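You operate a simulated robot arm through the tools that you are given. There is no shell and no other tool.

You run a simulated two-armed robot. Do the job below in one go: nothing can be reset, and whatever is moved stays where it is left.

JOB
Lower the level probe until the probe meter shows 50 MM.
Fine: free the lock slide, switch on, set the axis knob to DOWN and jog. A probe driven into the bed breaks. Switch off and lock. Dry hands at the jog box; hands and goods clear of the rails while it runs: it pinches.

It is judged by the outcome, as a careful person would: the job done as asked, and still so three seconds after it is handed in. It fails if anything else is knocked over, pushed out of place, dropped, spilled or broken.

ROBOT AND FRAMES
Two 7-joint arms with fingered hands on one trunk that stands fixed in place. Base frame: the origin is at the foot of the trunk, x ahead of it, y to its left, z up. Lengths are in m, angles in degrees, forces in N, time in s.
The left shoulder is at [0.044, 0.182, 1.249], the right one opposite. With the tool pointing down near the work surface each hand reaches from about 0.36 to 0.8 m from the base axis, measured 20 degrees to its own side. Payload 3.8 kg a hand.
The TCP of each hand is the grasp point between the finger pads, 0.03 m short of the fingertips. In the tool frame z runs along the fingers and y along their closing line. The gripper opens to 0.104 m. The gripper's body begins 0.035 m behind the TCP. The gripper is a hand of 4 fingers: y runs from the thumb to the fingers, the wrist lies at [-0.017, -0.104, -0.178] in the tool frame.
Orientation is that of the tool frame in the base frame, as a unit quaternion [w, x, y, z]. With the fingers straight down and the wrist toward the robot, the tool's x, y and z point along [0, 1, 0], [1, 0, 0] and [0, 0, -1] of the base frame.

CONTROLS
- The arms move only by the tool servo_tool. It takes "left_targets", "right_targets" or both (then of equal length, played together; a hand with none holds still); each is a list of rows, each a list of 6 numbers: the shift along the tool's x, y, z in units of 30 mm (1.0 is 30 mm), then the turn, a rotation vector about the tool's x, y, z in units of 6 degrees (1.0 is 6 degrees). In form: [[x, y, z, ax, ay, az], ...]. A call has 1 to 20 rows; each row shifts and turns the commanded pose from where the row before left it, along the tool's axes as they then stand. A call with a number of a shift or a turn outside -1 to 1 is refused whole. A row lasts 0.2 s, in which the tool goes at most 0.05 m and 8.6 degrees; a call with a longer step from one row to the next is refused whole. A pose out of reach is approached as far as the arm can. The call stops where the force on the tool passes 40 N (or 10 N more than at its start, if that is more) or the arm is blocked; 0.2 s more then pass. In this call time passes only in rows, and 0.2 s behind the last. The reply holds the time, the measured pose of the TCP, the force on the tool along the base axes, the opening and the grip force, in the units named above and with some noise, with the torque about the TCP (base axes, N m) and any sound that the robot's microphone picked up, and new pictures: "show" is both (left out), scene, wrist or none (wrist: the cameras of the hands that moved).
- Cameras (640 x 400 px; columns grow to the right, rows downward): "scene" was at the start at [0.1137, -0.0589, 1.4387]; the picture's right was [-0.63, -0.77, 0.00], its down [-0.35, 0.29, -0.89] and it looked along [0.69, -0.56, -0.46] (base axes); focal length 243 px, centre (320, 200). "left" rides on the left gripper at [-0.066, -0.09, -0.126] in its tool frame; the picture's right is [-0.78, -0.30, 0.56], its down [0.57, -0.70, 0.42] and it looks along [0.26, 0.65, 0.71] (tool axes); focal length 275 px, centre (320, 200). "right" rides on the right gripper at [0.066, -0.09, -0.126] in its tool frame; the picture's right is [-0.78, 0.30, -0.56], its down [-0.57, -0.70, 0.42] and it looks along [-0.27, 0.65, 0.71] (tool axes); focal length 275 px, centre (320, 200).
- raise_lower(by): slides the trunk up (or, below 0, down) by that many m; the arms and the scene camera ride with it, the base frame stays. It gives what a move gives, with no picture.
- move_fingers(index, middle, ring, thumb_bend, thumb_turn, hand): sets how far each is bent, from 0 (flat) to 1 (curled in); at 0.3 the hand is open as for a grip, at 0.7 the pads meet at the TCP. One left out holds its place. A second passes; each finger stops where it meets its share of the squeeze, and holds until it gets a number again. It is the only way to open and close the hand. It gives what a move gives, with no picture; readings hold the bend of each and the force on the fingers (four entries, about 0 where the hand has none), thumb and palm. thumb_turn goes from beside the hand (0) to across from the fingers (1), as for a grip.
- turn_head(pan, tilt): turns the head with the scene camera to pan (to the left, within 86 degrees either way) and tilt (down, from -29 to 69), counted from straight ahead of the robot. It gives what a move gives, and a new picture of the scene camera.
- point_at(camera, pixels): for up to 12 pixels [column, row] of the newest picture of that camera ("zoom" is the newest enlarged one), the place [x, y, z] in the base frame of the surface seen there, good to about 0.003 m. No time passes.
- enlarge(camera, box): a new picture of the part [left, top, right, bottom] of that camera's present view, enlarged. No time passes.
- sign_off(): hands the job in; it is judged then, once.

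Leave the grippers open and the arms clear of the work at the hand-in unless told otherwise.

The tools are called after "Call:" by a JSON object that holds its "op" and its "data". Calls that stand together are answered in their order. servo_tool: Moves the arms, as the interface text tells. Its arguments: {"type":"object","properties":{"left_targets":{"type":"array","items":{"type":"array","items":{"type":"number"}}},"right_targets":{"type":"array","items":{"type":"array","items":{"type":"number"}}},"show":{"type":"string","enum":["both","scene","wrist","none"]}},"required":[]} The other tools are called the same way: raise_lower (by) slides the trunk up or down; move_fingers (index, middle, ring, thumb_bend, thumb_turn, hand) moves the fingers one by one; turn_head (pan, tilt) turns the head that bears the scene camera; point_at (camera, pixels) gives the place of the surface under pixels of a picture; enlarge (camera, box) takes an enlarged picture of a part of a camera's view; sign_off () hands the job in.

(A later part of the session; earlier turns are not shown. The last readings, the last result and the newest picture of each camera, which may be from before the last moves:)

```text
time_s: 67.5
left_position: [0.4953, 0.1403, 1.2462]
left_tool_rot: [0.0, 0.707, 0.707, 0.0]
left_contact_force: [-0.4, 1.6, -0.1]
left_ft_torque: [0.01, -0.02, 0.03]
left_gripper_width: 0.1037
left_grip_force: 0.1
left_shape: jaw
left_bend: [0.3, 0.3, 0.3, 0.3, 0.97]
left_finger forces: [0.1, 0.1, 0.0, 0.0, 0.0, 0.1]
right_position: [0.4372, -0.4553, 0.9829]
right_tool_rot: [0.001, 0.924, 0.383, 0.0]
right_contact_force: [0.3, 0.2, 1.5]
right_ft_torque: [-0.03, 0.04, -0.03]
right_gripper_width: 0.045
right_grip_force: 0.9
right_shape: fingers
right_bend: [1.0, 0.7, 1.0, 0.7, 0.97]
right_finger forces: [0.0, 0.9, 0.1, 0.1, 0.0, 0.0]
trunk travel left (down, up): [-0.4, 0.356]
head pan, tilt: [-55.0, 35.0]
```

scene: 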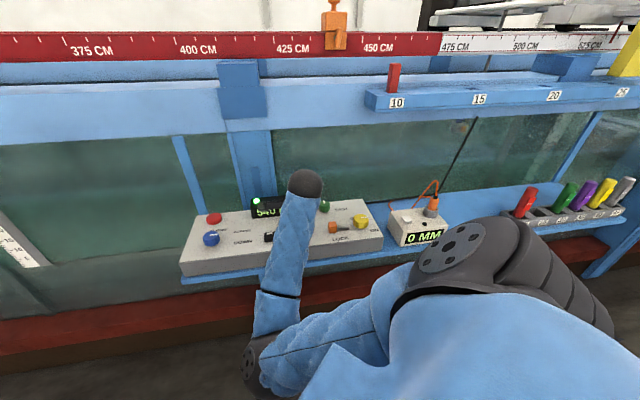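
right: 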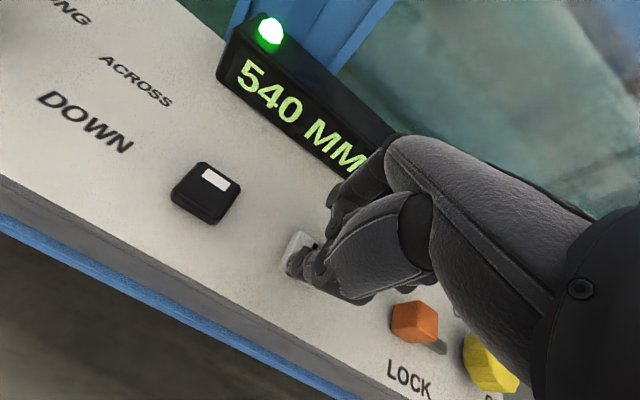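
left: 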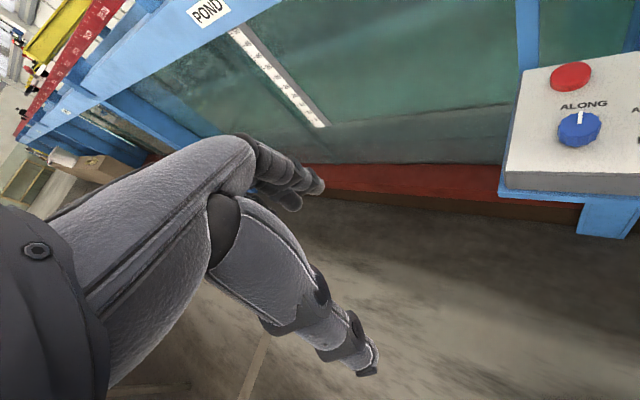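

First light contact (0.9 N on the middle finger) at z≈0.983; display still 540. I'll make a short press: 2 mm down then back up.

Call:
{"op": "servo_tool", "data": {"right_targets": [[0, 0, 0.08, 0, 0, 0], [0, 0, -0.08, 0, 0, 0]], "show": "both"}}

```text
time_s: 68.1
left_position: [0.4968, 0.1405, 1.246]
left_tool_rot: [0.0, 0.706, 0.708, 0.0]
left_contact_force: [-0.1, -0.7, -0.3]
left_ft_torque: [0.01, 0.02, -0.03]
left_gripper_width: 0.1038
left_grip_force: 0.0
left_shape: jaw
left_bend: [0.3, 0.3, 0.3, 0.3, 0.97]
left_finger forces: [0.0, 0.0, 0.0, 0.1, 0.0, 0.0]
right_position: [0.4359, -0.4543, 0.9837]
right_tool_rot: [0.0, 0.924, 0.383, 0.001]
right_contact_force: [-0.3, 1.3, 1.2]
right_ft_torque: [-0.01, -0.02, -0.01]
right_gripper_width: 0.045
right_grip_force: 0.3
right_shape: fingers
right_bend: [1.0, 0.7, 1.0, 0.7, 0.97]
right_finger forces: [0.1, 0.7, 0.1, 0.0, 0.1, 0.0]
trunk travel left (down, up): [-0.4, 0.356]
head pan, tilt: [-55.0, 35.0]
```

scene: 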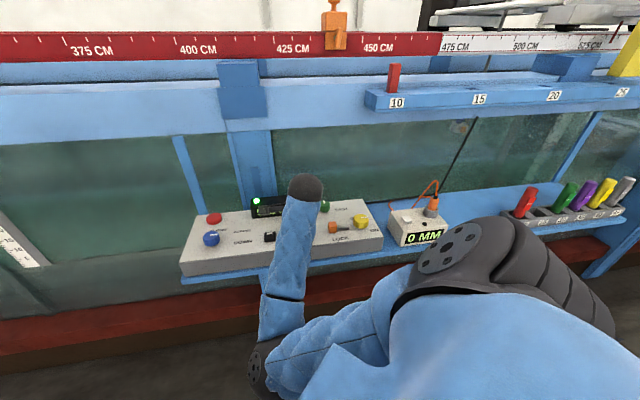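
right: 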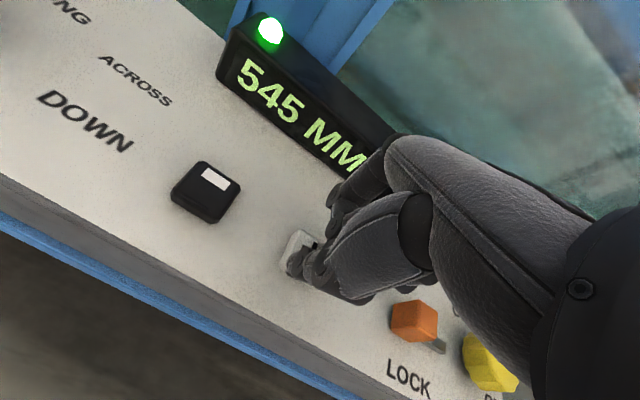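

The display stepped 540 → 545; the meter stays 0. I'll lift 3 mm, then check on the mast which way the probe goes, starting with a reference picture of the rod's top end.

Call:
{"op": "servo_tool", "data": {"right_targets": [[0, 0, -0.1, 0, 0, 0]], "show": "wrist"}}

Call:
{"op": "turn_head", "data": {"pan": -78, "tilt": 0}}

Call:
{"op": "enlarge", "data": {"camera": "scene", "box": [310, 60, 406, 120]}}

Call:
{"op": "enlarge", "data": {"camera": "scene", "box": [280, 160, 440, 260]}}

```text
time_s: 68.5
left_position: [0.4974, 0.1402, 1.2465]
left_tool_rot: [0.0, 0.707, 0.707, 0.0]
left_contact_force: [0.5, -0.6, 0.2]
left_ft_torque: [0.03, -0.02, -0.02]
left_gripper_width: 0.1035
left_grip_force: 0.1
left_shape: jaw
left_bend: [0.3, 0.3, 0.3, 0.3, 0.97]
left_finger forces: [0.0, 0.0, 0.1, 0.0, 0.0, 0.1]
right_position: [0.4348, -0.4534, 0.9855]
right_tool_rot: [0.0, 0.924, 0.382, 0.0]
right_contact_force: [-0.5, 0.1, 0.8]
right_ft_torque: [0.0, 0.0, 0.0]
right_gripper_width: 0.0451
right_grip_force: 0.1
right_shape: fingers
right_bend: [1.0, 0.7, 1.0, 0.7, 0.97]
right_finger forces: [0.1, 0.0, 0.0, 0.0, 0.0, 0.1]
trunk travel left (down, up): [-0.4, 0.356]
head pan, tilt: [-55.0, 35.0]
```

right: 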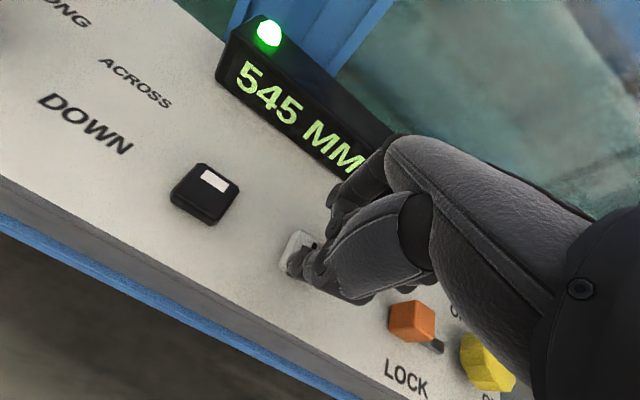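

```text
time_s: 69.5
left_position: [0.4968, 0.1411, 1.2451]
left_tool_rot: [0.001, 0.706, 0.708, 0.0]
left_contact_force: [0.4, 0.7, -0.3]
left_ft_torque: [0.01, -0.03, 0.0]
left_gripper_width: 0.1037
left_grip_force: 0.2
left_shape: jaw
left_bend: [0.3, 0.3, 0.3, 0.3, 0.97]
left_finger forces: [0.0, 0.1, 0.0, 0.0, 0.0, 0.0]
right_position: [0.4376, -0.4553, 0.9844]
right_tool_rot: [0.0, 0.924, 0.381, 0.0]
right_contact_force: [0.2, -1.3, -0.1]
right_ft_torque: [-0.03, -0.03, -0.01]
right_gripper_width: 0.045
right_grip_force: 0.0
right_shape: fingers
right_bend: [1.0, 0.7, 1.0, 0.7, 0.97]
right_finger forces: [0.0, 0.0, 0.1, 0.0, 0.0, 0.0]
trunk travel left (down, up): [-0.4, 0.356]
head pan, tilt: [-78.0, 0.0]
```

scene: 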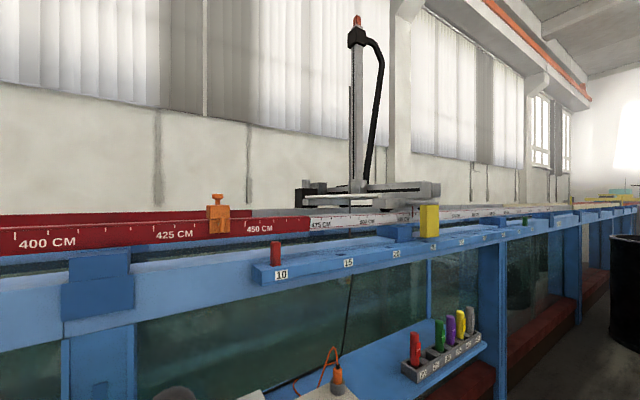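

```text
6.67 times, centred on (358, 90) of scene
```

zoom: 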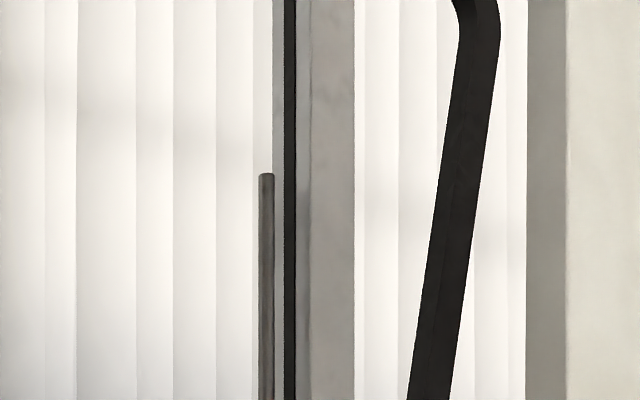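

```text
4.00 times, centred on (360, 210) of scene
```

zoom: 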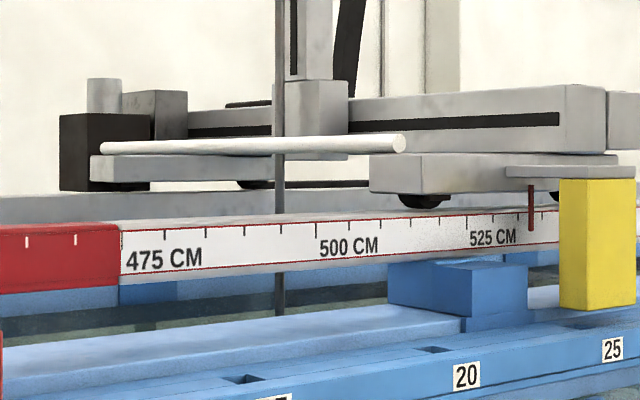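

Reference: rod top end is at zoom row 175 (scene ≈86.2). I'll give one more short press of + and compare both the display and the rod top.

Call:
{"op": "servo_tool", "data": {"right_targets": [[0, 0, 0.1, 0, 0, 0], [0, 0, 0.08, 0, 0, 0], [0, 0, -0.08, 0, 0, 0], [0, 0, -0.1, 0, 0, 0]], "show": "both"}}

Call:
{"op": "enlarge", "data": {"camera": "scene", "box": [310, 60, 406, 120]}}

```text
time_s: 70.5
left_position: [0.4953, 0.1418, 1.2451]
left_tool_rot: [-0.001, 0.706, 0.708, 0.0]
left_contact_force: [-0.1, 0.7, 0.5]
left_ft_torque: [0.0, 0.05, -0.01]
left_gripper_width: 0.1038
left_grip_force: 0.0
left_shape: jaw
left_bend: [0.3, 0.3, 0.3, 0.3, 0.97]
left_finger forces: [0.1, 0.1, 0.0, 0.1, 0.0, 0.0]
right_position: [0.4376, -0.4538, 0.983]
right_tool_rot: [0.0, 0.924, 0.382, 0.001]
right_contact_force: [0.3, -0.4, 0.5]
right_ft_torque: [0.0, -0.01, 0.01]
right_gripper_width: 0.045
right_grip_force: 0.1
right_shape: fingers
right_bend: [1.0, 0.7, 1.0, 0.7, 0.97]
right_finger forces: [0.0, 0.1, 0.0, 0.0, 0.0, 0.0]
trunk travel left (down, up): [-0.4, 0.356]
head pan, tilt: [-78.0, 0.0]
```

scene: 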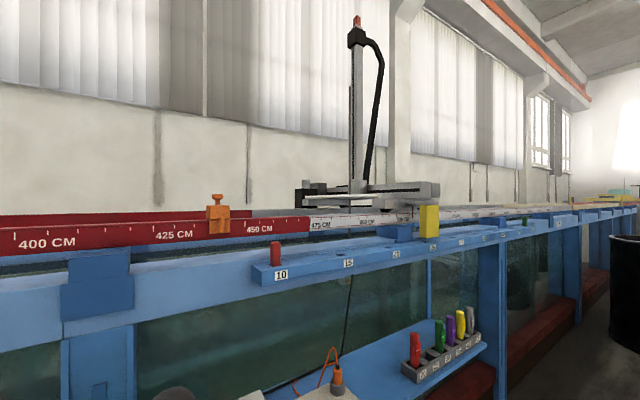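
right: 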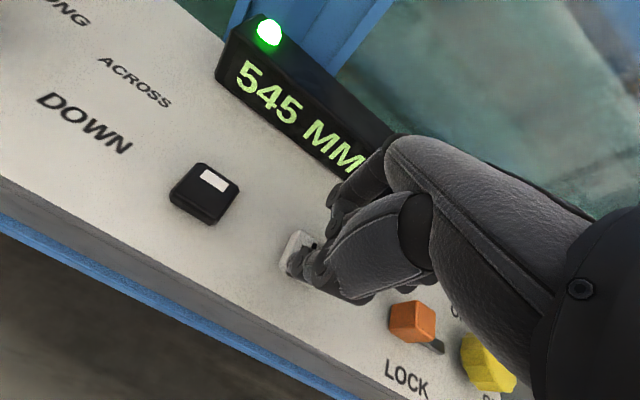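

```text
6.67 times, centred on (358, 90) of scene
```

zoom: 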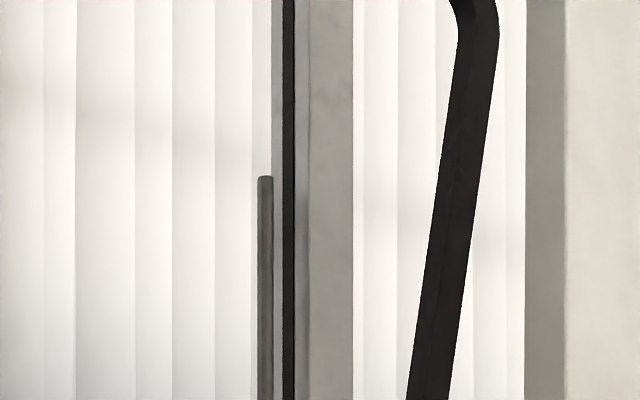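

That press was too shallow (display still 545). I'll press 1.5 mm deeper and hold one row longer.

Call:
{"op": "servo_tool", "data": {"right_targets": [[0, 0, 0.1, 0, 0, 0], [0, 0, 0.14, 0, 0, 0], [0, 0, 0, 0, 0, 0], [0, 0, -0.14, 0, 0, 0], [0, 0, -0.1, 0, 0, 0]], "show": "both"}}

Call:
{"op": "enlarge", "data": {"camera": "scene", "box": [310, 60, 406, 120]}}

```text
time_s: 71.7
left_position: [0.4959, 0.1403, 1.2454]
left_tool_rot: [-0.001, 0.706, 0.708, 0.0]
left_contact_force: [1.0, 0.1, 0.0]
left_ft_torque: [0.02, -0.03, 0.0]
left_gripper_width: 0.1036
left_grip_force: 0.0
left_shape: jaw
left_bend: [0.3, 0.3, 0.3, 0.3, 0.97]
left_finger forces: [0.1, 0.0, 0.1, 0.0, 0.0, 0.0]
right_position: [0.4376, -0.455, 0.9842]
right_tool_rot: [0.001, 0.924, 0.382, 0.0]
right_contact_force: [0.4, 0.2, -0.3]
right_ft_torque: [-0.02, -0.02, 0.02]
right_gripper_width: 0.0448
right_grip_force: 0.1
right_shape: fingers
right_bend: [1.0, 0.7, 1.0, 0.7, 0.97]
right_finger forces: [0.0, 0.2, 0.1, 0.0, 0.1, 0.0]
trunk travel left (down, up): [-0.4, 0.356]
head pan, tilt: [-78.0, 0.0]
```

scene: 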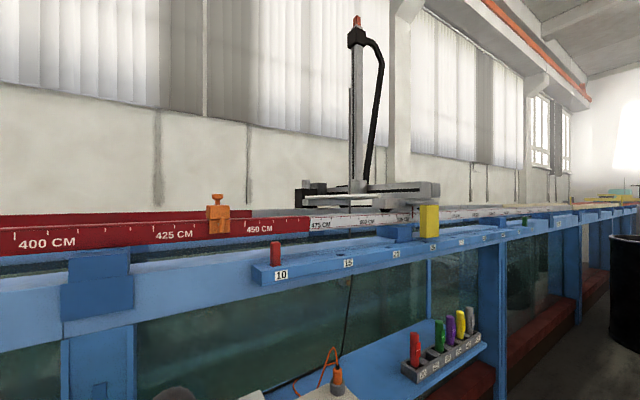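
right: 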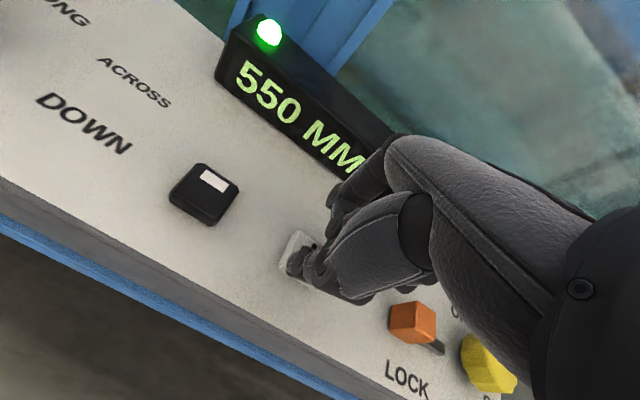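

```text
6.67 times, centred on (358, 90) of scene
```

zoom: 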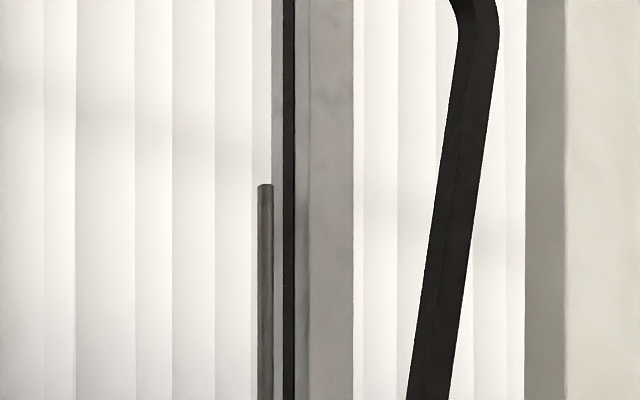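

The display reads 550 and the rod top dropped (zoom row 177→185): + drives the probe DOWN. I'll turn the head back to see the meter and try a 1-second hold to learn whether it runs on or only steps.

Call:
{"op": "turn_head", "data": {"pan": -55, "tilt": 35}}

Call:
{"op": "servo_tool", "data": {"right_targets": [[0, 0, 0.1, 0, 0, 0], [0, 0, 0.14, 0, 0, 0], [0, 0, 0, 0, 0, 0], [0, 0, 0, 0, 0, 0], [0, 0, 0, 0, 0, 0], [0, 0, 0, 0, 0, 0], [0, 0, -0.14, 0, 0, 0], [0, 0, -0.1, 0, 0, 0]], "show": "both"}}

Call:
{"op": "enlarge", "data": {"camera": "scene", "box": [370, 190, 466, 250]}}

```text
time_s: 72.7
left_position: [0.4972, 0.1399, 1.2454]
left_tool_rot: [0.0, 0.706, 0.708, 0.001]
left_contact_force: [-0.6, -0.5, -0.4]
left_ft_torque: [0.0, 0.01, -0.03]
left_gripper_width: 0.1037
left_grip_force: 0.0
left_shape: jaw
left_bend: [0.3, 0.3, 0.3, 0.3, 0.97]
left_finger forces: [0.1, 0.0, 0.1, 0.0, 0.0, 0.1]
right_position: [0.437, -0.4557, 0.9847]
right_tool_rot: [0.0, 0.924, 0.382, 0.0]
right_contact_force: [-0.9, -0.4, 0.7]
right_ft_torque: [0.0, 0.0, 0.0]
right_gripper_width: 0.0447
right_grip_force: 0.1
right_shape: fingers
right_bend: [1.0, 0.7, 1.0, 0.7, 0.97]
right_finger forces: [0.1, 0.2, 0.0, 0.1, 0.1, 0.1]
trunk travel left (down, up): [-0.4, 0.356]
head pan, tilt: [-55.0, 35.0]
```

scene: 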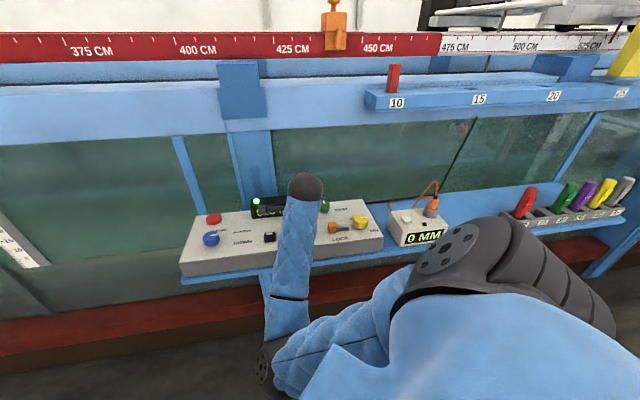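

```text
time_s: 74.5
left_position: [0.4965, 0.1407, 1.2456]
left_tool_rot: [0.0, 0.707, 0.707, -0.001]
left_contact_force: [-0.7, -0.1, -1.0]
left_ft_torque: [0.02, 0.0, -0.02]
left_gripper_width: 0.1037
left_grip_force: 0.1
left_shape: jaw
left_bend: [0.3, 0.3, 0.3, 0.3, 0.97]
left_finger forces: [0.1, 0.2, 0.0, 0.0, 0.0, 0.0]
right_position: [0.4368, -0.4543, 0.9849]
right_tool_rot: [0.0, 0.924, 0.382, -0.001]
right_contact_force: [-0.1, 0.4, -0.4]
right_ft_torque: [0.01, 0.02, 0.01]
right_gripper_width: 0.0451
right_grip_force: 0.1
right_shape: fingers
right_bend: [1.0, 0.7, 1.0, 0.7, 0.97]
right_finger forces: [0.0, 0.0, 0.1, 0.1, 0.1, 0.0]
trunk travel left (down, up): [-0.4, 0.356]
head pan, tilt: [-55.0, 35.0]
```

scene: 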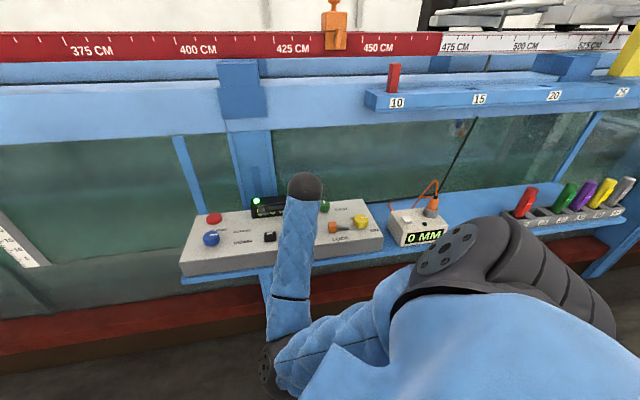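
right: 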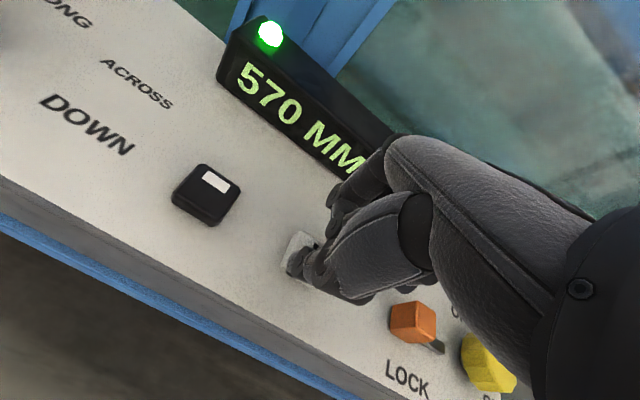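

```text
6.67 times, centred on (418, 220) of scene
```

zoom: 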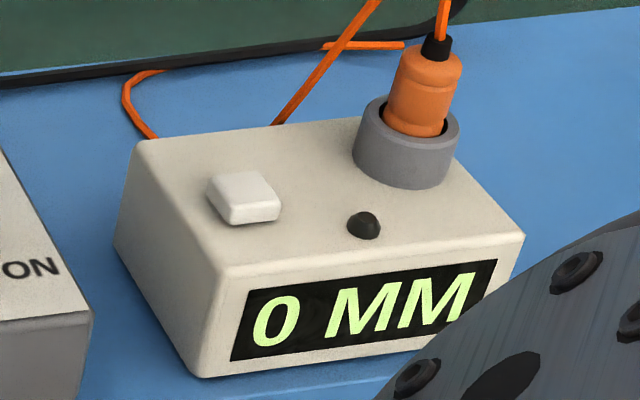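

A hold runs continuously: 550 → 570 in about a second, and the meter still shows 0. To avoid driving blind I want to see the probe tip itself, so I'll zoom on the spot behind the glass near scene (462,127).

Call:
{"op": "enlarge", "data": {"camera": "scene", "box": [420, 90, 516, 150]}}

Call:
{"op": "enlarge", "data": {"camera": "scene", "box": [380, 60, 640, 222]}}

```text
6.67 times, centred on (468, 120) of scene
```

zoom: 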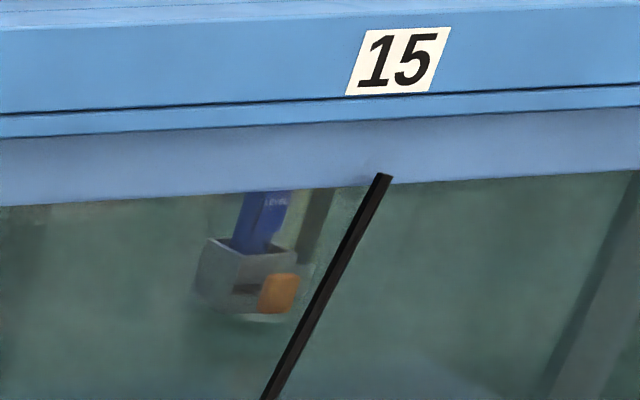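

```text
2.46 times, centred on (510, 141) of scene
```

zoom: 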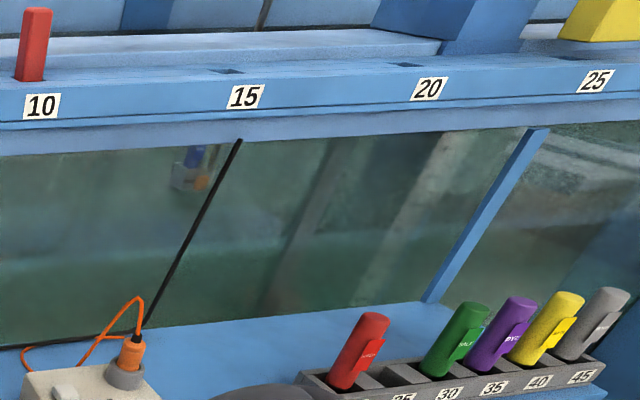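

I can see the probe: a blue body marked LEVEL in a grey holder with an orange clip, hanging behind the glass. I'll measure it and the water/glass around it.

Call:
{"op": "enlarge", "data": {"camera": "scene", "box": [430, 105, 494, 145]}}

Call:
{"op": "point_at", "data": {"camera": "zoom", "pixels": [[230, 250], [265, 130], [310, 300], [250, 340], [220, 370], [400, 120], [100, 300], [100, 100]]}}

```text
10.00 times, centred on (462, 125) of scene
```

zoom: 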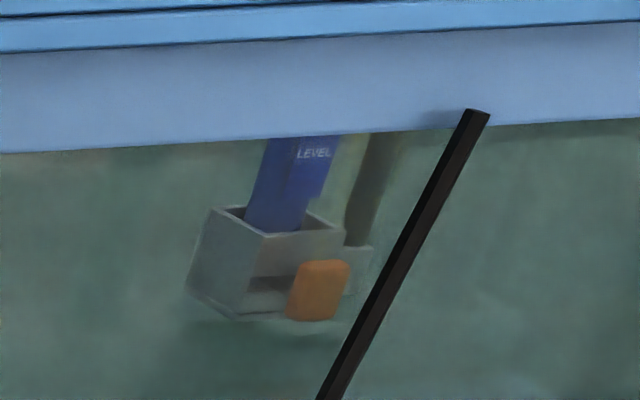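

```text
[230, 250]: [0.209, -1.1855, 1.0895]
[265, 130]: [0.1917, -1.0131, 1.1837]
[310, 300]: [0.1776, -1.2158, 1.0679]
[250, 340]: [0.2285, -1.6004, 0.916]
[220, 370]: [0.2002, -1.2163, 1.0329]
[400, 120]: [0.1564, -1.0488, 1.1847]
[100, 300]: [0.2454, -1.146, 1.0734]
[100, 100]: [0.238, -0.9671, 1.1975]
```

Depth readings stop at the glass, so I need the rod's true distance. I'll look at the upper rod, above the glass, and measure it there.

Call:
{"op": "turn_head", "data": {"pan": -78, "tilt": 12}}

Call:
{"op": "enlarge", "data": {"camera": "scene", "box": [310, 90, 406, 150]}}

```text
time_s: 75.4
left_position: [0.4958, 0.1414, 1.246]
left_tool_rot: [0.0, 0.707, 0.708, -0.001]
left_contact_force: [-0.1, 0.0, -0.2]
left_ft_torque: [0.0, 0.02, -0.02]
left_gripper_width: 0.104
left_grip_force: 0.1
left_shape: jaw
left_bend: [0.3, 0.3, 0.3, 0.3, 0.97]
left_finger forces: [0.0, 0.0, 0.1, 0.1, 0.1, 0.0]
right_position: [0.4372, -0.454, 0.9859]
right_tool_rot: [0.0, 0.924, 0.382, 0.0]
right_contact_force: [0.3, 0.4, -0.6]
right_ft_torque: [-0.02, 0.01, 0.02]
right_gripper_width: 0.0446
right_grip_force: 0.0
right_shape: fingers
right_bend: [1.0, 0.7, 1.0, 0.7, 0.97]
right_finger forces: [0.0, 0.0, 0.0, 0.0, 0.0, 0.0]
trunk travel left (down, up): [-0.4, 0.356]
head pan, tilt: [-78.0, 12.0]
```

scene: 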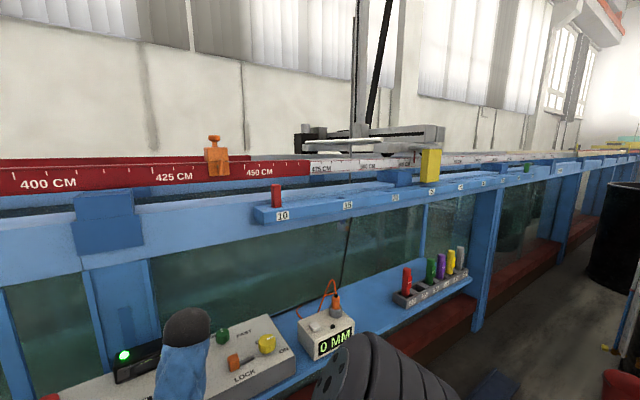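

```text
6.67 times, centred on (358, 120) of scene
```

zoom: 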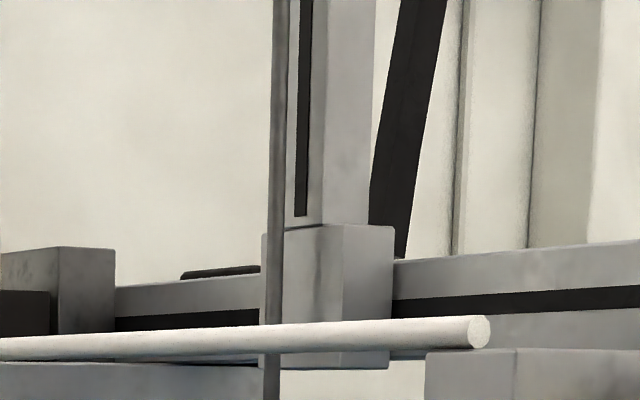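

Call:
{"op": "point_at", "data": {"camera": "zoom", "pixels": [[278, 100], [276, 200], [273, 280], [272, 375], [300, 290], [340, 100], [275, 340], [200, 345], [450, 332]]}}

Call:
{"op": "enlarge", "data": {"camera": "scene", "box": [300, 190, 428, 270]}}

```text
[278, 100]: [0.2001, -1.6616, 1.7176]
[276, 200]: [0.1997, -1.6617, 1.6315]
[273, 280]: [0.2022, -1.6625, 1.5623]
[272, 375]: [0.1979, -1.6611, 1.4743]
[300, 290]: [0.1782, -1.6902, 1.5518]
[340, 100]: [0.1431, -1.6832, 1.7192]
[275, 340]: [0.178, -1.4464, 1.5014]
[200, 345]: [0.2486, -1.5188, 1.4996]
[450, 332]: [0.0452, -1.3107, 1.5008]
```

```text
5.00 times, centred on (364, 230) of scene
```

zoom: 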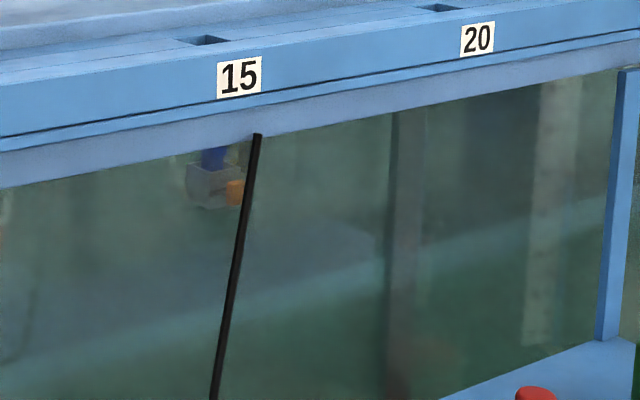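

The rod stands at (0.200,-1.662). One earlier reading just under the holder gave (0.2285,-1.600,0.916), so some pixels do read through the glass. I'll zoom on the holder now and sample around and below it to find the tip and water surface.

Call:
{"op": "enlarge", "data": {"camera": "scene", "box": [325, 212, 365, 237]}}

Call:
{"op": "point_at", "data": {"camera": "zoom", "pixels": [[280, 230], [290, 90], [380, 200], [330, 250], [300, 300], [300, 330], [300, 360], [330, 300], [350, 340], [260, 320], [380, 260], [100, 300]]}}

```text
16.00 times, centred on (345, 224) of scene
```

zoom: 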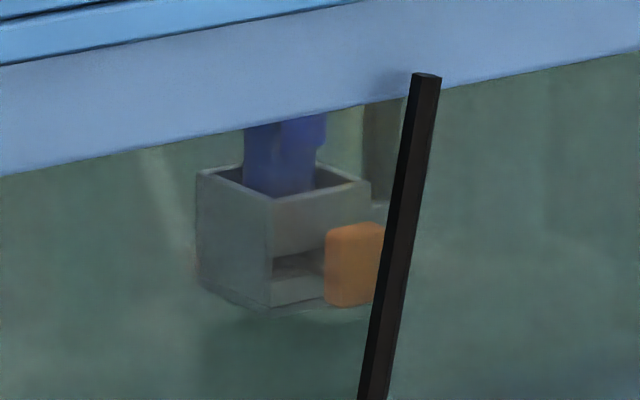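

```text
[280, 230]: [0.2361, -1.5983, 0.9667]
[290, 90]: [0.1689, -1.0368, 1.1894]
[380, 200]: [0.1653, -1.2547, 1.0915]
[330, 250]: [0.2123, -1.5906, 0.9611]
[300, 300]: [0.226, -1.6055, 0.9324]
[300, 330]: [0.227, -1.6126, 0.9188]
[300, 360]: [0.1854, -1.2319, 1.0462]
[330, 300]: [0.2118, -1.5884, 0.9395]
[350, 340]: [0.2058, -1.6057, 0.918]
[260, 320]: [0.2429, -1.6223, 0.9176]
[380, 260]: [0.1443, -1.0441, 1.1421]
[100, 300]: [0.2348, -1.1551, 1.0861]
```

Pixels just below the holder consistently read z≈0.918: that's the water surface, and the holder's underside is at about z 0.93. So the meter should start within the next 10–20 mm. This head pose shows both probe and meter; I'll jog about 10 mm.

Call:
{"op": "servo_tool", "data": {"right_targets": [[0, 0, 0.1, 0, 0, 0], [0, 0, 0.14, 0, 0, 0], [0, 0, 0, 0, 0, 0], [0, 0, 0, 0, 0, 0], [0, 0, -0.14, 0, 0, 0], [0, 0, -0.1, 0, 0, 0]], "show": "both"}}

Call:
{"op": "enlarge", "data": {"camera": "scene", "box": [295, 290, 375, 365]}}

Call:
{"op": "enlarge", "data": {"camera": "scene", "box": [325, 212, 365, 237]}}

```text
time_s: 76.8
left_position: [0.4965, 0.1405, 1.2456]
left_tool_rot: [0.0, 0.707, 0.708, -0.001]
left_contact_force: [-0.4, -1.4, -0.1]
left_ft_torque: [0.03, -0.02, -0.06]
left_gripper_width: 0.1036
left_grip_force: 0.0
left_shape: jaw
left_bend: [0.3, 0.3, 0.3, 0.3, 0.97]
left_finger forces: [0.0, 0.0, 0.1, 0.1, 0.0, 0.0]
right_position: [0.4373, -0.4541, 0.9843]
right_tool_rot: [0.0, 0.924, 0.383, 0.001]
right_contact_force: [-0.5, -0.4, 0.2]
right_ft_torque: [-0.01, 0.01, 0.01]
right_gripper_width: 0.0447
right_grip_force: 0.0
right_shape: fingers
right_bend: [1.0, 0.7, 1.0, 0.7, 0.97]
right_finger forces: [0.0, 0.0, 0.0, 0.0, 0.1, 0.0]
trunk travel left (down, up): [-0.4, 0.356]
head pan, tilt: [-78.0, 12.0]
```

scene: 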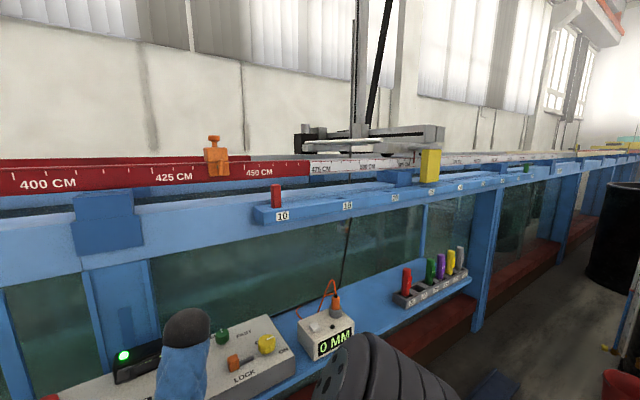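
right: 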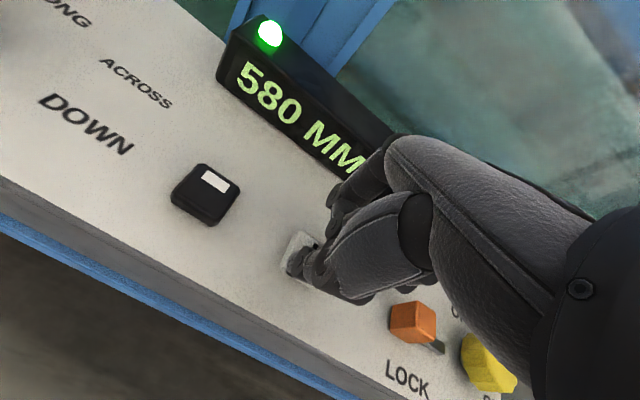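

```text
5.33 times, centred on (335, 328) of scene
```

zoom: 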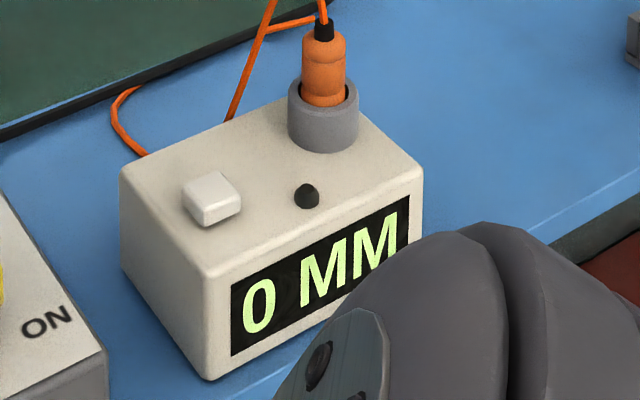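

```text
16.00 times, centred on (345, 224) of scene
```

zoom: 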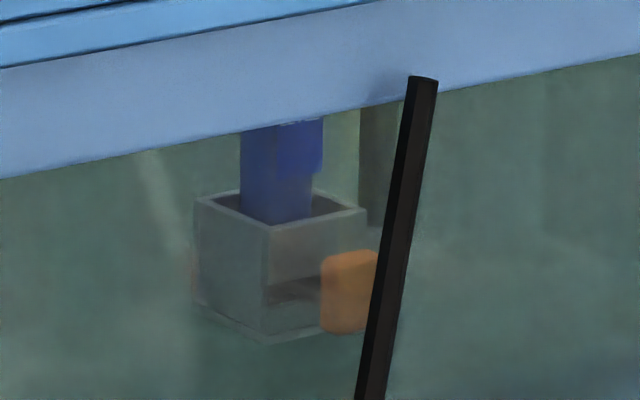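

Display 580, meter still 0; the holder dropped another 10 mm. I'll re-measure the holder bottom against the water surface before going on.

Call:
{"op": "point_at", "data": {"camera": "zoom", "pixels": [[280, 250], [270, 310], [270, 328], [300, 320], [300, 335], [240, 325], [250, 345], [280, 350], [300, 365], [345, 325], [340, 345], [220, 200]]}}

```text
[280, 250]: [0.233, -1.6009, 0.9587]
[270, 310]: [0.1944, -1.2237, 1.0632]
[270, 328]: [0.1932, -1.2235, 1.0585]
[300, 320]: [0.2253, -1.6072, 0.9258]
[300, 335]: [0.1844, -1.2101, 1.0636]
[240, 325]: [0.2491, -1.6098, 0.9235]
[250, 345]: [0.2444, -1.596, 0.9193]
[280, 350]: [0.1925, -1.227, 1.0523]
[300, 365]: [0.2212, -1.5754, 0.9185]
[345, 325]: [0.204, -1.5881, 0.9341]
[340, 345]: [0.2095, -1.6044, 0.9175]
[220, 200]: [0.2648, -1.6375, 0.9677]
```

The holder underside (≈0.920) is now right at the water surface (0.918). One more 5 mm jog should make the meter respond.

Call:
{"op": "servo_tool", "data": {"right_targets": [[0, 0, 0.1, 0, 0, 0], [0, 0, 0.14, 0, 0, 0], [0, 0, 0, 0, 0, 0], [0, 0, -0.14, 0, 0, 0], [0, 0, -0.1, 0, 0, 0]], "show": "both"}}

Call:
{"op": "enlarge", "data": {"camera": "scene", "box": [295, 290, 375, 365]}}

Call:
{"op": "enlarge", "data": {"camera": "scene", "box": [325, 212, 365, 237]}}

```text
time_s: 78.0
left_position: [0.4962, 0.1412, 1.245]
left_tool_rot: [0.0, 0.706, 0.708, 0.0]
left_contact_force: [-0.2, -0.2, -0.4]
left_ft_torque: [0.01, -0.01, -0.02]
left_gripper_width: 0.1038
left_grip_force: 0.0
left_shape: jaw
left_bend: [0.3, 0.3, 0.3, 0.3, 0.97]
left_finger forces: [0.1, 0.0, 0.0, 0.1, 0.1, 0.1]
right_position: [0.4373, -0.4561, 0.9835]
right_tool_rot: [0.0, 0.924, 0.382, 0.001]
right_contact_force: [-0.6, -0.1, 0.5]
right_ft_torque: [-0.02, 0.01, -0.01]
right_gripper_width: 0.0448
right_grip_force: 0.2
right_shape: fingers
right_bend: [1.0, 0.7, 1.0, 0.7, 0.97]
right_finger forces: [0.0, 0.1, 0.1, 0.1, 0.4, 0.0]
trunk travel left (down, up): [-0.4, 0.356]
head pan, tilt: [-78.0, 12.0]
```

scene: 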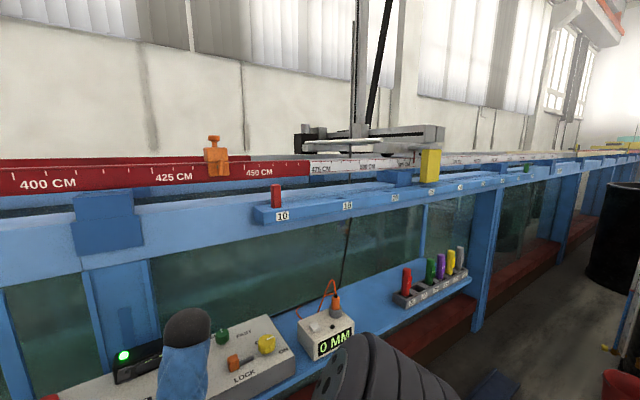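
right: 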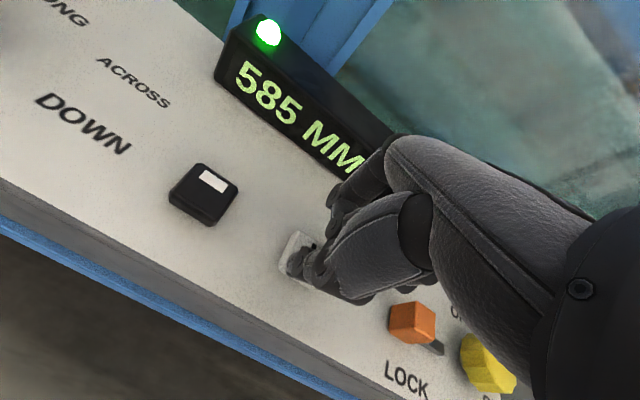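

```text
5.33 times, centred on (335, 328) of scene
```

zoom: 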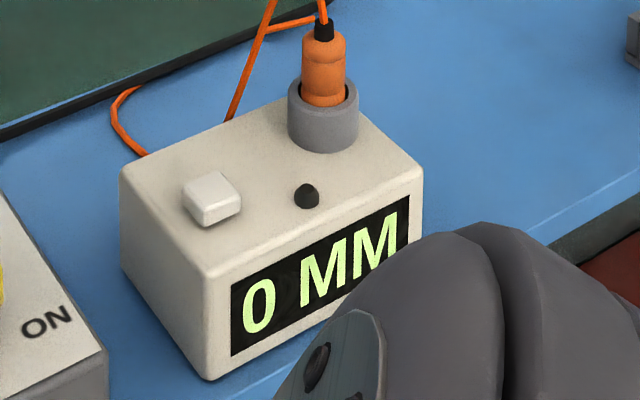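

```text
16.00 times, centred on (345, 224) of scene
```

zoom: 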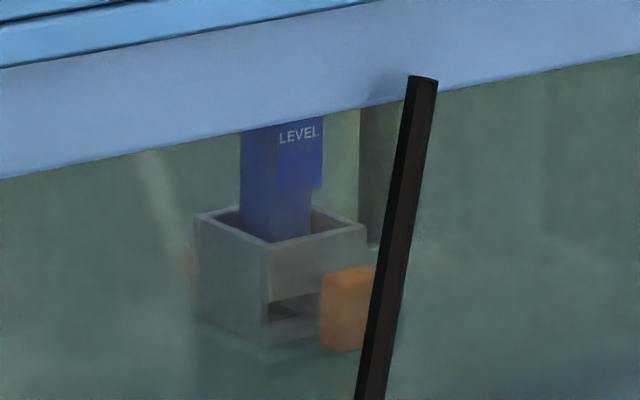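

Still 0 MM at 585, with the holder underside just at or under the surface. The tip may sit inside the holder; another 5 mm is safe, then I'll check again.

Call:
{"op": "servo_tool", "data": {"right_targets": [[0, 0, 0.1, 0, 0, 0], [0, 0, 0.14, 0, 0, 0], [0, 0, 0, 0, 0, 0], [0, 0, -0.14, 0, 0, 0], [0, 0, -0.1, 0, 0, 0]], "show": "both"}}

Call:
{"op": "enlarge", "data": {"camera": "scene", "box": [295, 290, 375, 365]}}

Call:
{"op": "enlarge", "data": {"camera": "scene", "box": [325, 212, 365, 237]}}

```text
time_s: 79.2
left_position: [0.4961, 0.1409, 1.2456]
left_tool_rot: [0.0, 0.706, 0.708, 0.001]
left_contact_force: [-0.1, -0.4, -0.4]
left_ft_torque: [0.0, 0.03, 0.0]
left_gripper_width: 0.1034
left_grip_force: 0.0
left_shape: jaw
left_bend: [0.3, 0.3, 0.3, 0.3, 0.97]
left_finger forces: [0.0, 0.0, 0.0, 0.1, 0.1, 0.1]
right_position: [0.4363, -0.4547, 0.9854]
right_tool_rot: [-0.001, 0.924, 0.381, -0.001]
right_contact_force: [0.6, 0.1, -0.6]
right_ft_torque: [-0.01, -0.04, 0.0]
right_gripper_width: 0.0449
right_grip_force: 0.1
right_shape: fingers
right_bend: [1.0, 0.7, 1.0, 0.7, 0.97]
right_finger forces: [0.1, 0.0, 0.0, 0.1, 0.0, 0.1]
trunk travel left (down, up): [-0.4, 0.356]
head pan, tilt: [-78.0, 12.0]
```

scene: 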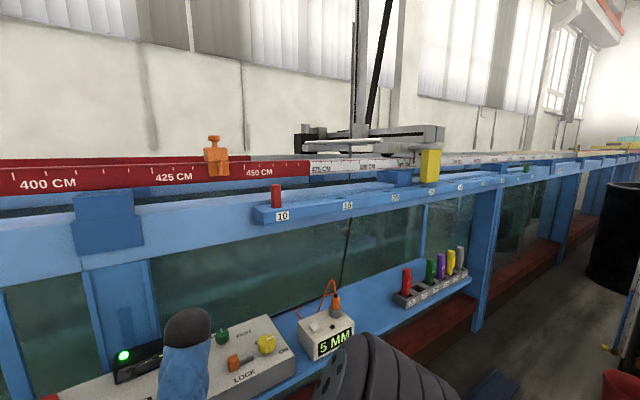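
right: 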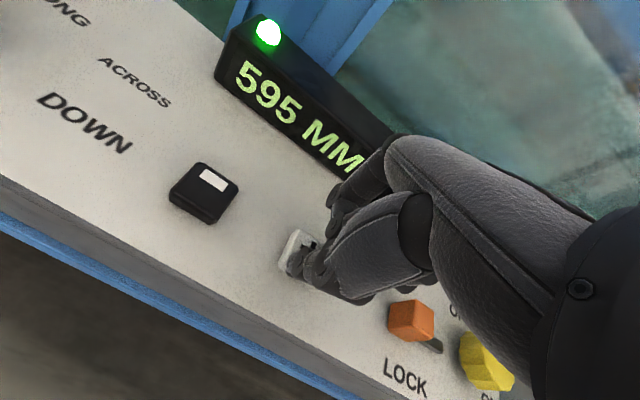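

```text
5.33 times, centred on (335, 328) of scene
```

zoom: 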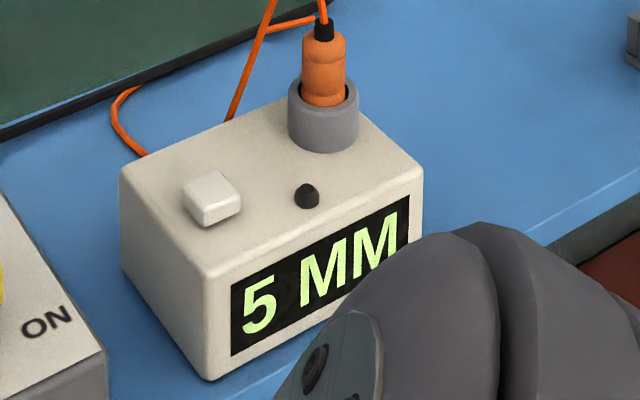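

```text
16.00 times, centred on (345, 224) of scene
```

zoom: 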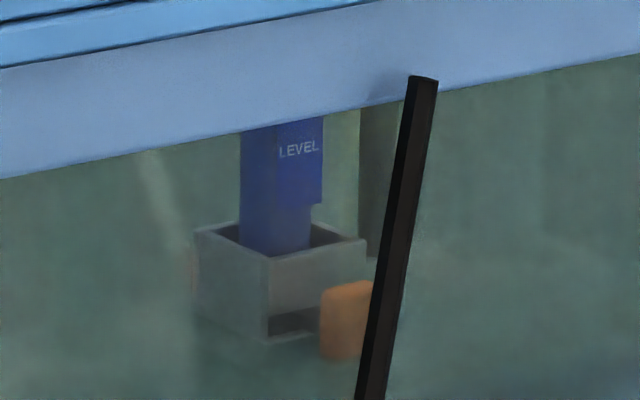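

The meter now reads 5 MM at display 595, so meter = display − 590 and the target is display 640. I'll jog about 20 mm and read both.

Call:
{"op": "servo_tool", "data": {"right_targets": [[0, 0, 0.1, 0, 0, 0], [0, 0, 0.14, 0, 0, 0], [0, 0, 0, 0, 0, 0], [0, 0, 0, 0, 0, 0], [0, 0, 0, 0, 0, 0], [0, 0, 0, 0, 0, 0], [0, 0, -0.14, 0, 0, 0], [0, 0, -0.1, 0, 0, 0]], "show": "both"}}

Call:
{"op": "enlarge", "data": {"camera": "scene", "box": [295, 290, 375, 365]}}

Call:
{"op": "enlarge", "data": {"camera": "scene", "box": [315, 205, 379, 245]}}

```text
time_s: 81.0
left_position: [0.4959, 0.1408, 1.246]
left_tool_rot: [-0.001, 0.706, 0.708, 0.0]
left_contact_force: [0.6, -0.3, 0.0]
left_ft_torque: [-0.01, 0.01, 0.04]
left_gripper_width: 0.1036
left_grip_force: 0.0
left_shape: jaw
left_bend: [0.3, 0.3, 0.3, 0.3, 0.97]
left_finger forces: [0.0, 0.0, 0.1, 0.0, 0.0, 0.0]
right_position: [0.4365, -0.4542, 0.9843]
right_tool_rot: [0.0, 0.924, 0.383, 0.0]
right_contact_force: [-0.3, 0.1, -0.1]
right_ft_torque: [0.05, -0.04, -0.02]
right_gripper_width: 0.0451
right_grip_force: 0.0
right_shape: fingers
right_bend: [1.0, 0.7, 1.0, 0.7, 0.97]
right_finger forces: [0.1, 0.0, 0.0, 0.0, 0.0, 0.0]
trunk travel left (down, up): [-0.4, 0.356]
head pan, tilt: [-78.0, 12.0]
```

scene: 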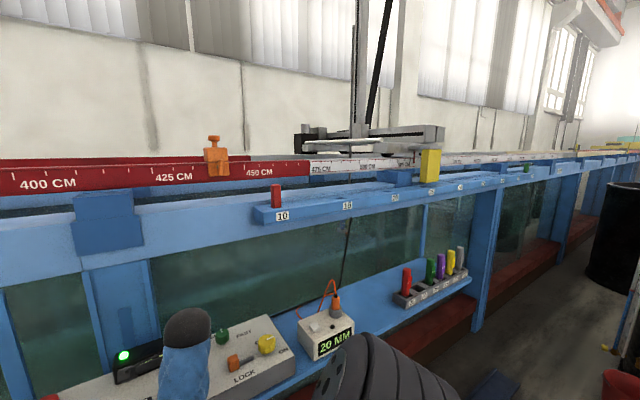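
right: 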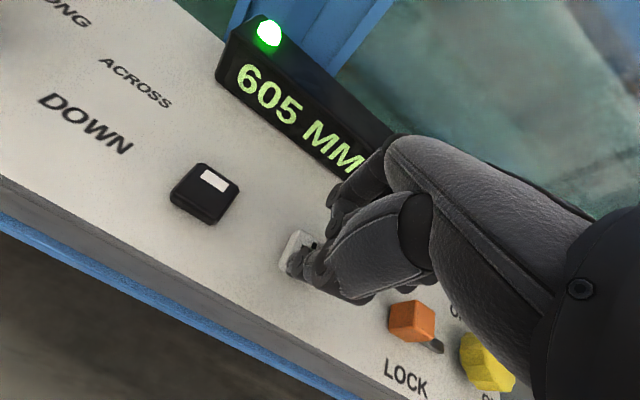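

```text
5.33 times, centred on (335, 328) of scene
```

zoom: 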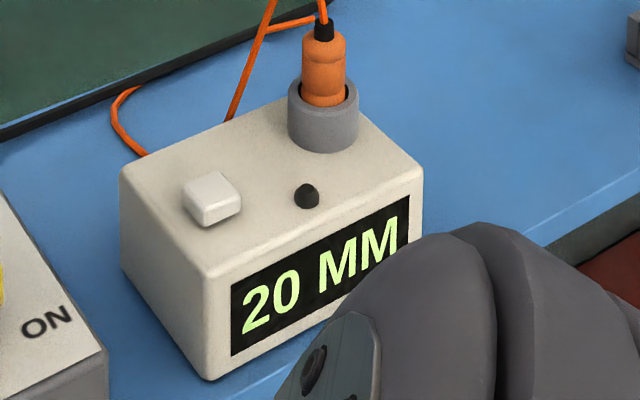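

```text
10.00 times, centred on (347, 225) of scene
```

zoom: 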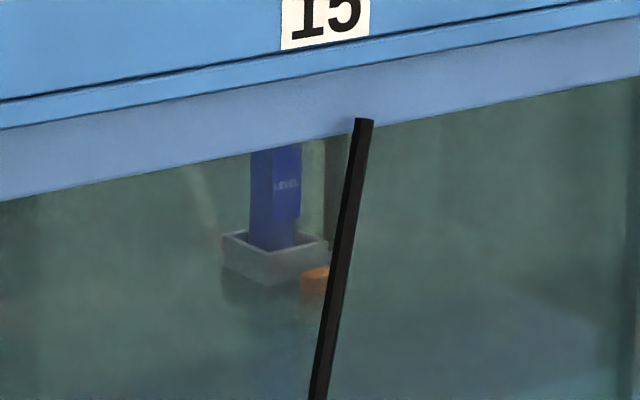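

Meter 20 MM, display 605. About 30 mm to go; I'll do another hold of the same length.

Call:
{"op": "servo_tool", "data": {"right_targets": [[0, 0, 0.1, 0, 0, 0], [0, 0, 0.14, 0, 0, 0], [0, 0, 0, 0, 0, 0], [0, 0, 0, 0, 0, 0], [0, 0, 0, 0, 0, 0], [0, 0, -0.14, 0, 0, 0], [0, 0, -0.1, 0, 0, 0]], "show": "both"}}

Call:
{"op": "enlarge", "data": {"camera": "scene", "box": [295, 290, 375, 365]}}

Call:
{"op": "enlarge", "data": {"camera": "scene", "box": [315, 205, 379, 245]}}

```text
time_s: 82.6
left_position: [0.4955, 0.1406, 1.2458]
left_tool_rot: [0.0, 0.706, 0.708, 0.0]
left_contact_force: [0.3, -1.1, 0.5]
left_ft_torque: [0.02, -0.03, 0.0]
left_gripper_width: 0.1037
left_grip_force: 0.0
left_shape: jaw
left_bend: [0.3, 0.3, 0.3, 0.3, 0.97]
left_finger forces: [0.1, 0.1, 0.1, 0.0, 0.1, 0.0]
right_position: [0.4371, -0.4562, 0.9848]
right_tool_rot: [0.0, 0.924, 0.382, 0.001]
right_contact_force: [0.7, 0.1, 0.2]
right_ft_torque: [0.02, 0.01, -0.03]
right_gripper_width: 0.0449
right_grip_force: 0.0
right_shape: fingers
right_bend: [1.0, 0.7, 1.0, 0.7, 0.97]
right_finger forces: [0.0, 0.1, 0.1, 0.0, 0.0, 0.0]
trunk travel left (down, up): [-0.4, 0.356]
head pan, tilt: [-78.0, 12.0]
```

scene: 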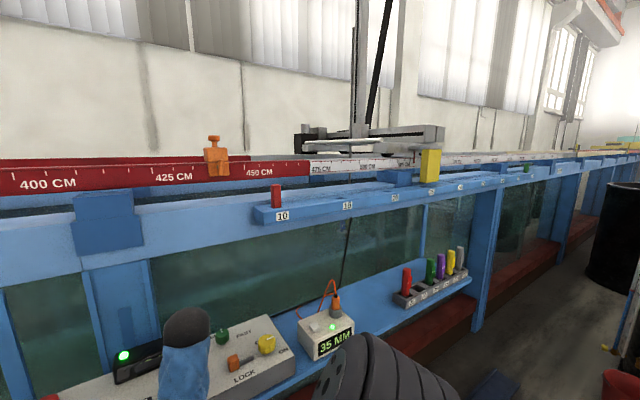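
right: 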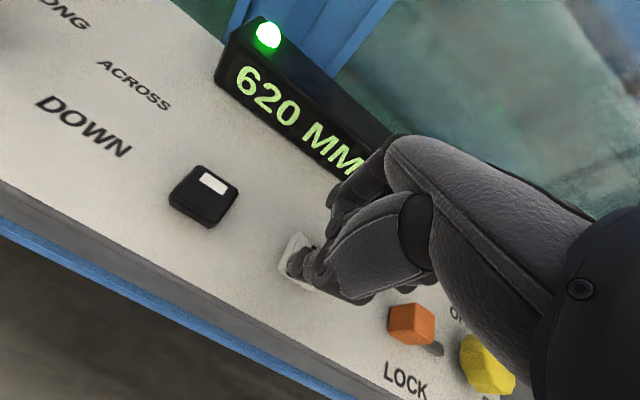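

```text
5.33 times, centred on (335, 328) of scene
```

zoom: 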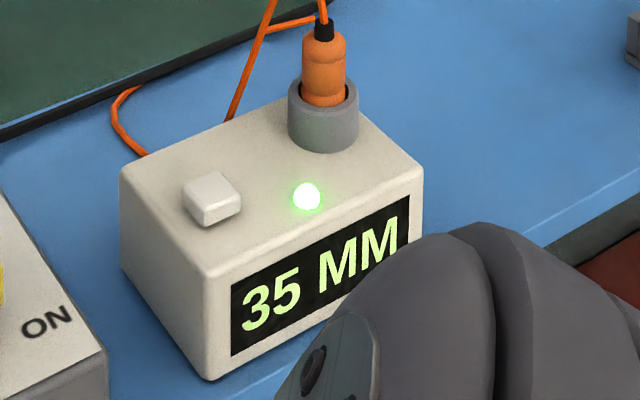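

```text
10.00 times, centred on (347, 225) of scene
```

zoom: 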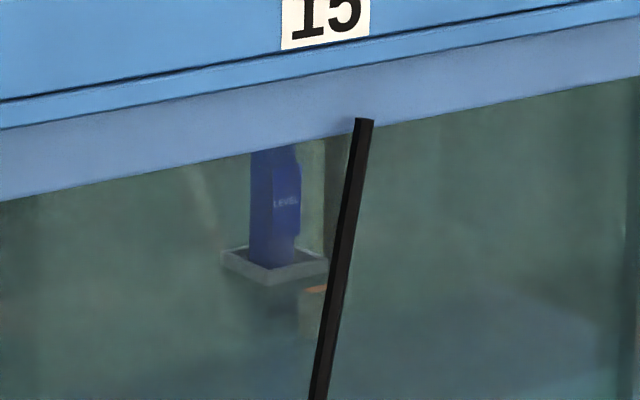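

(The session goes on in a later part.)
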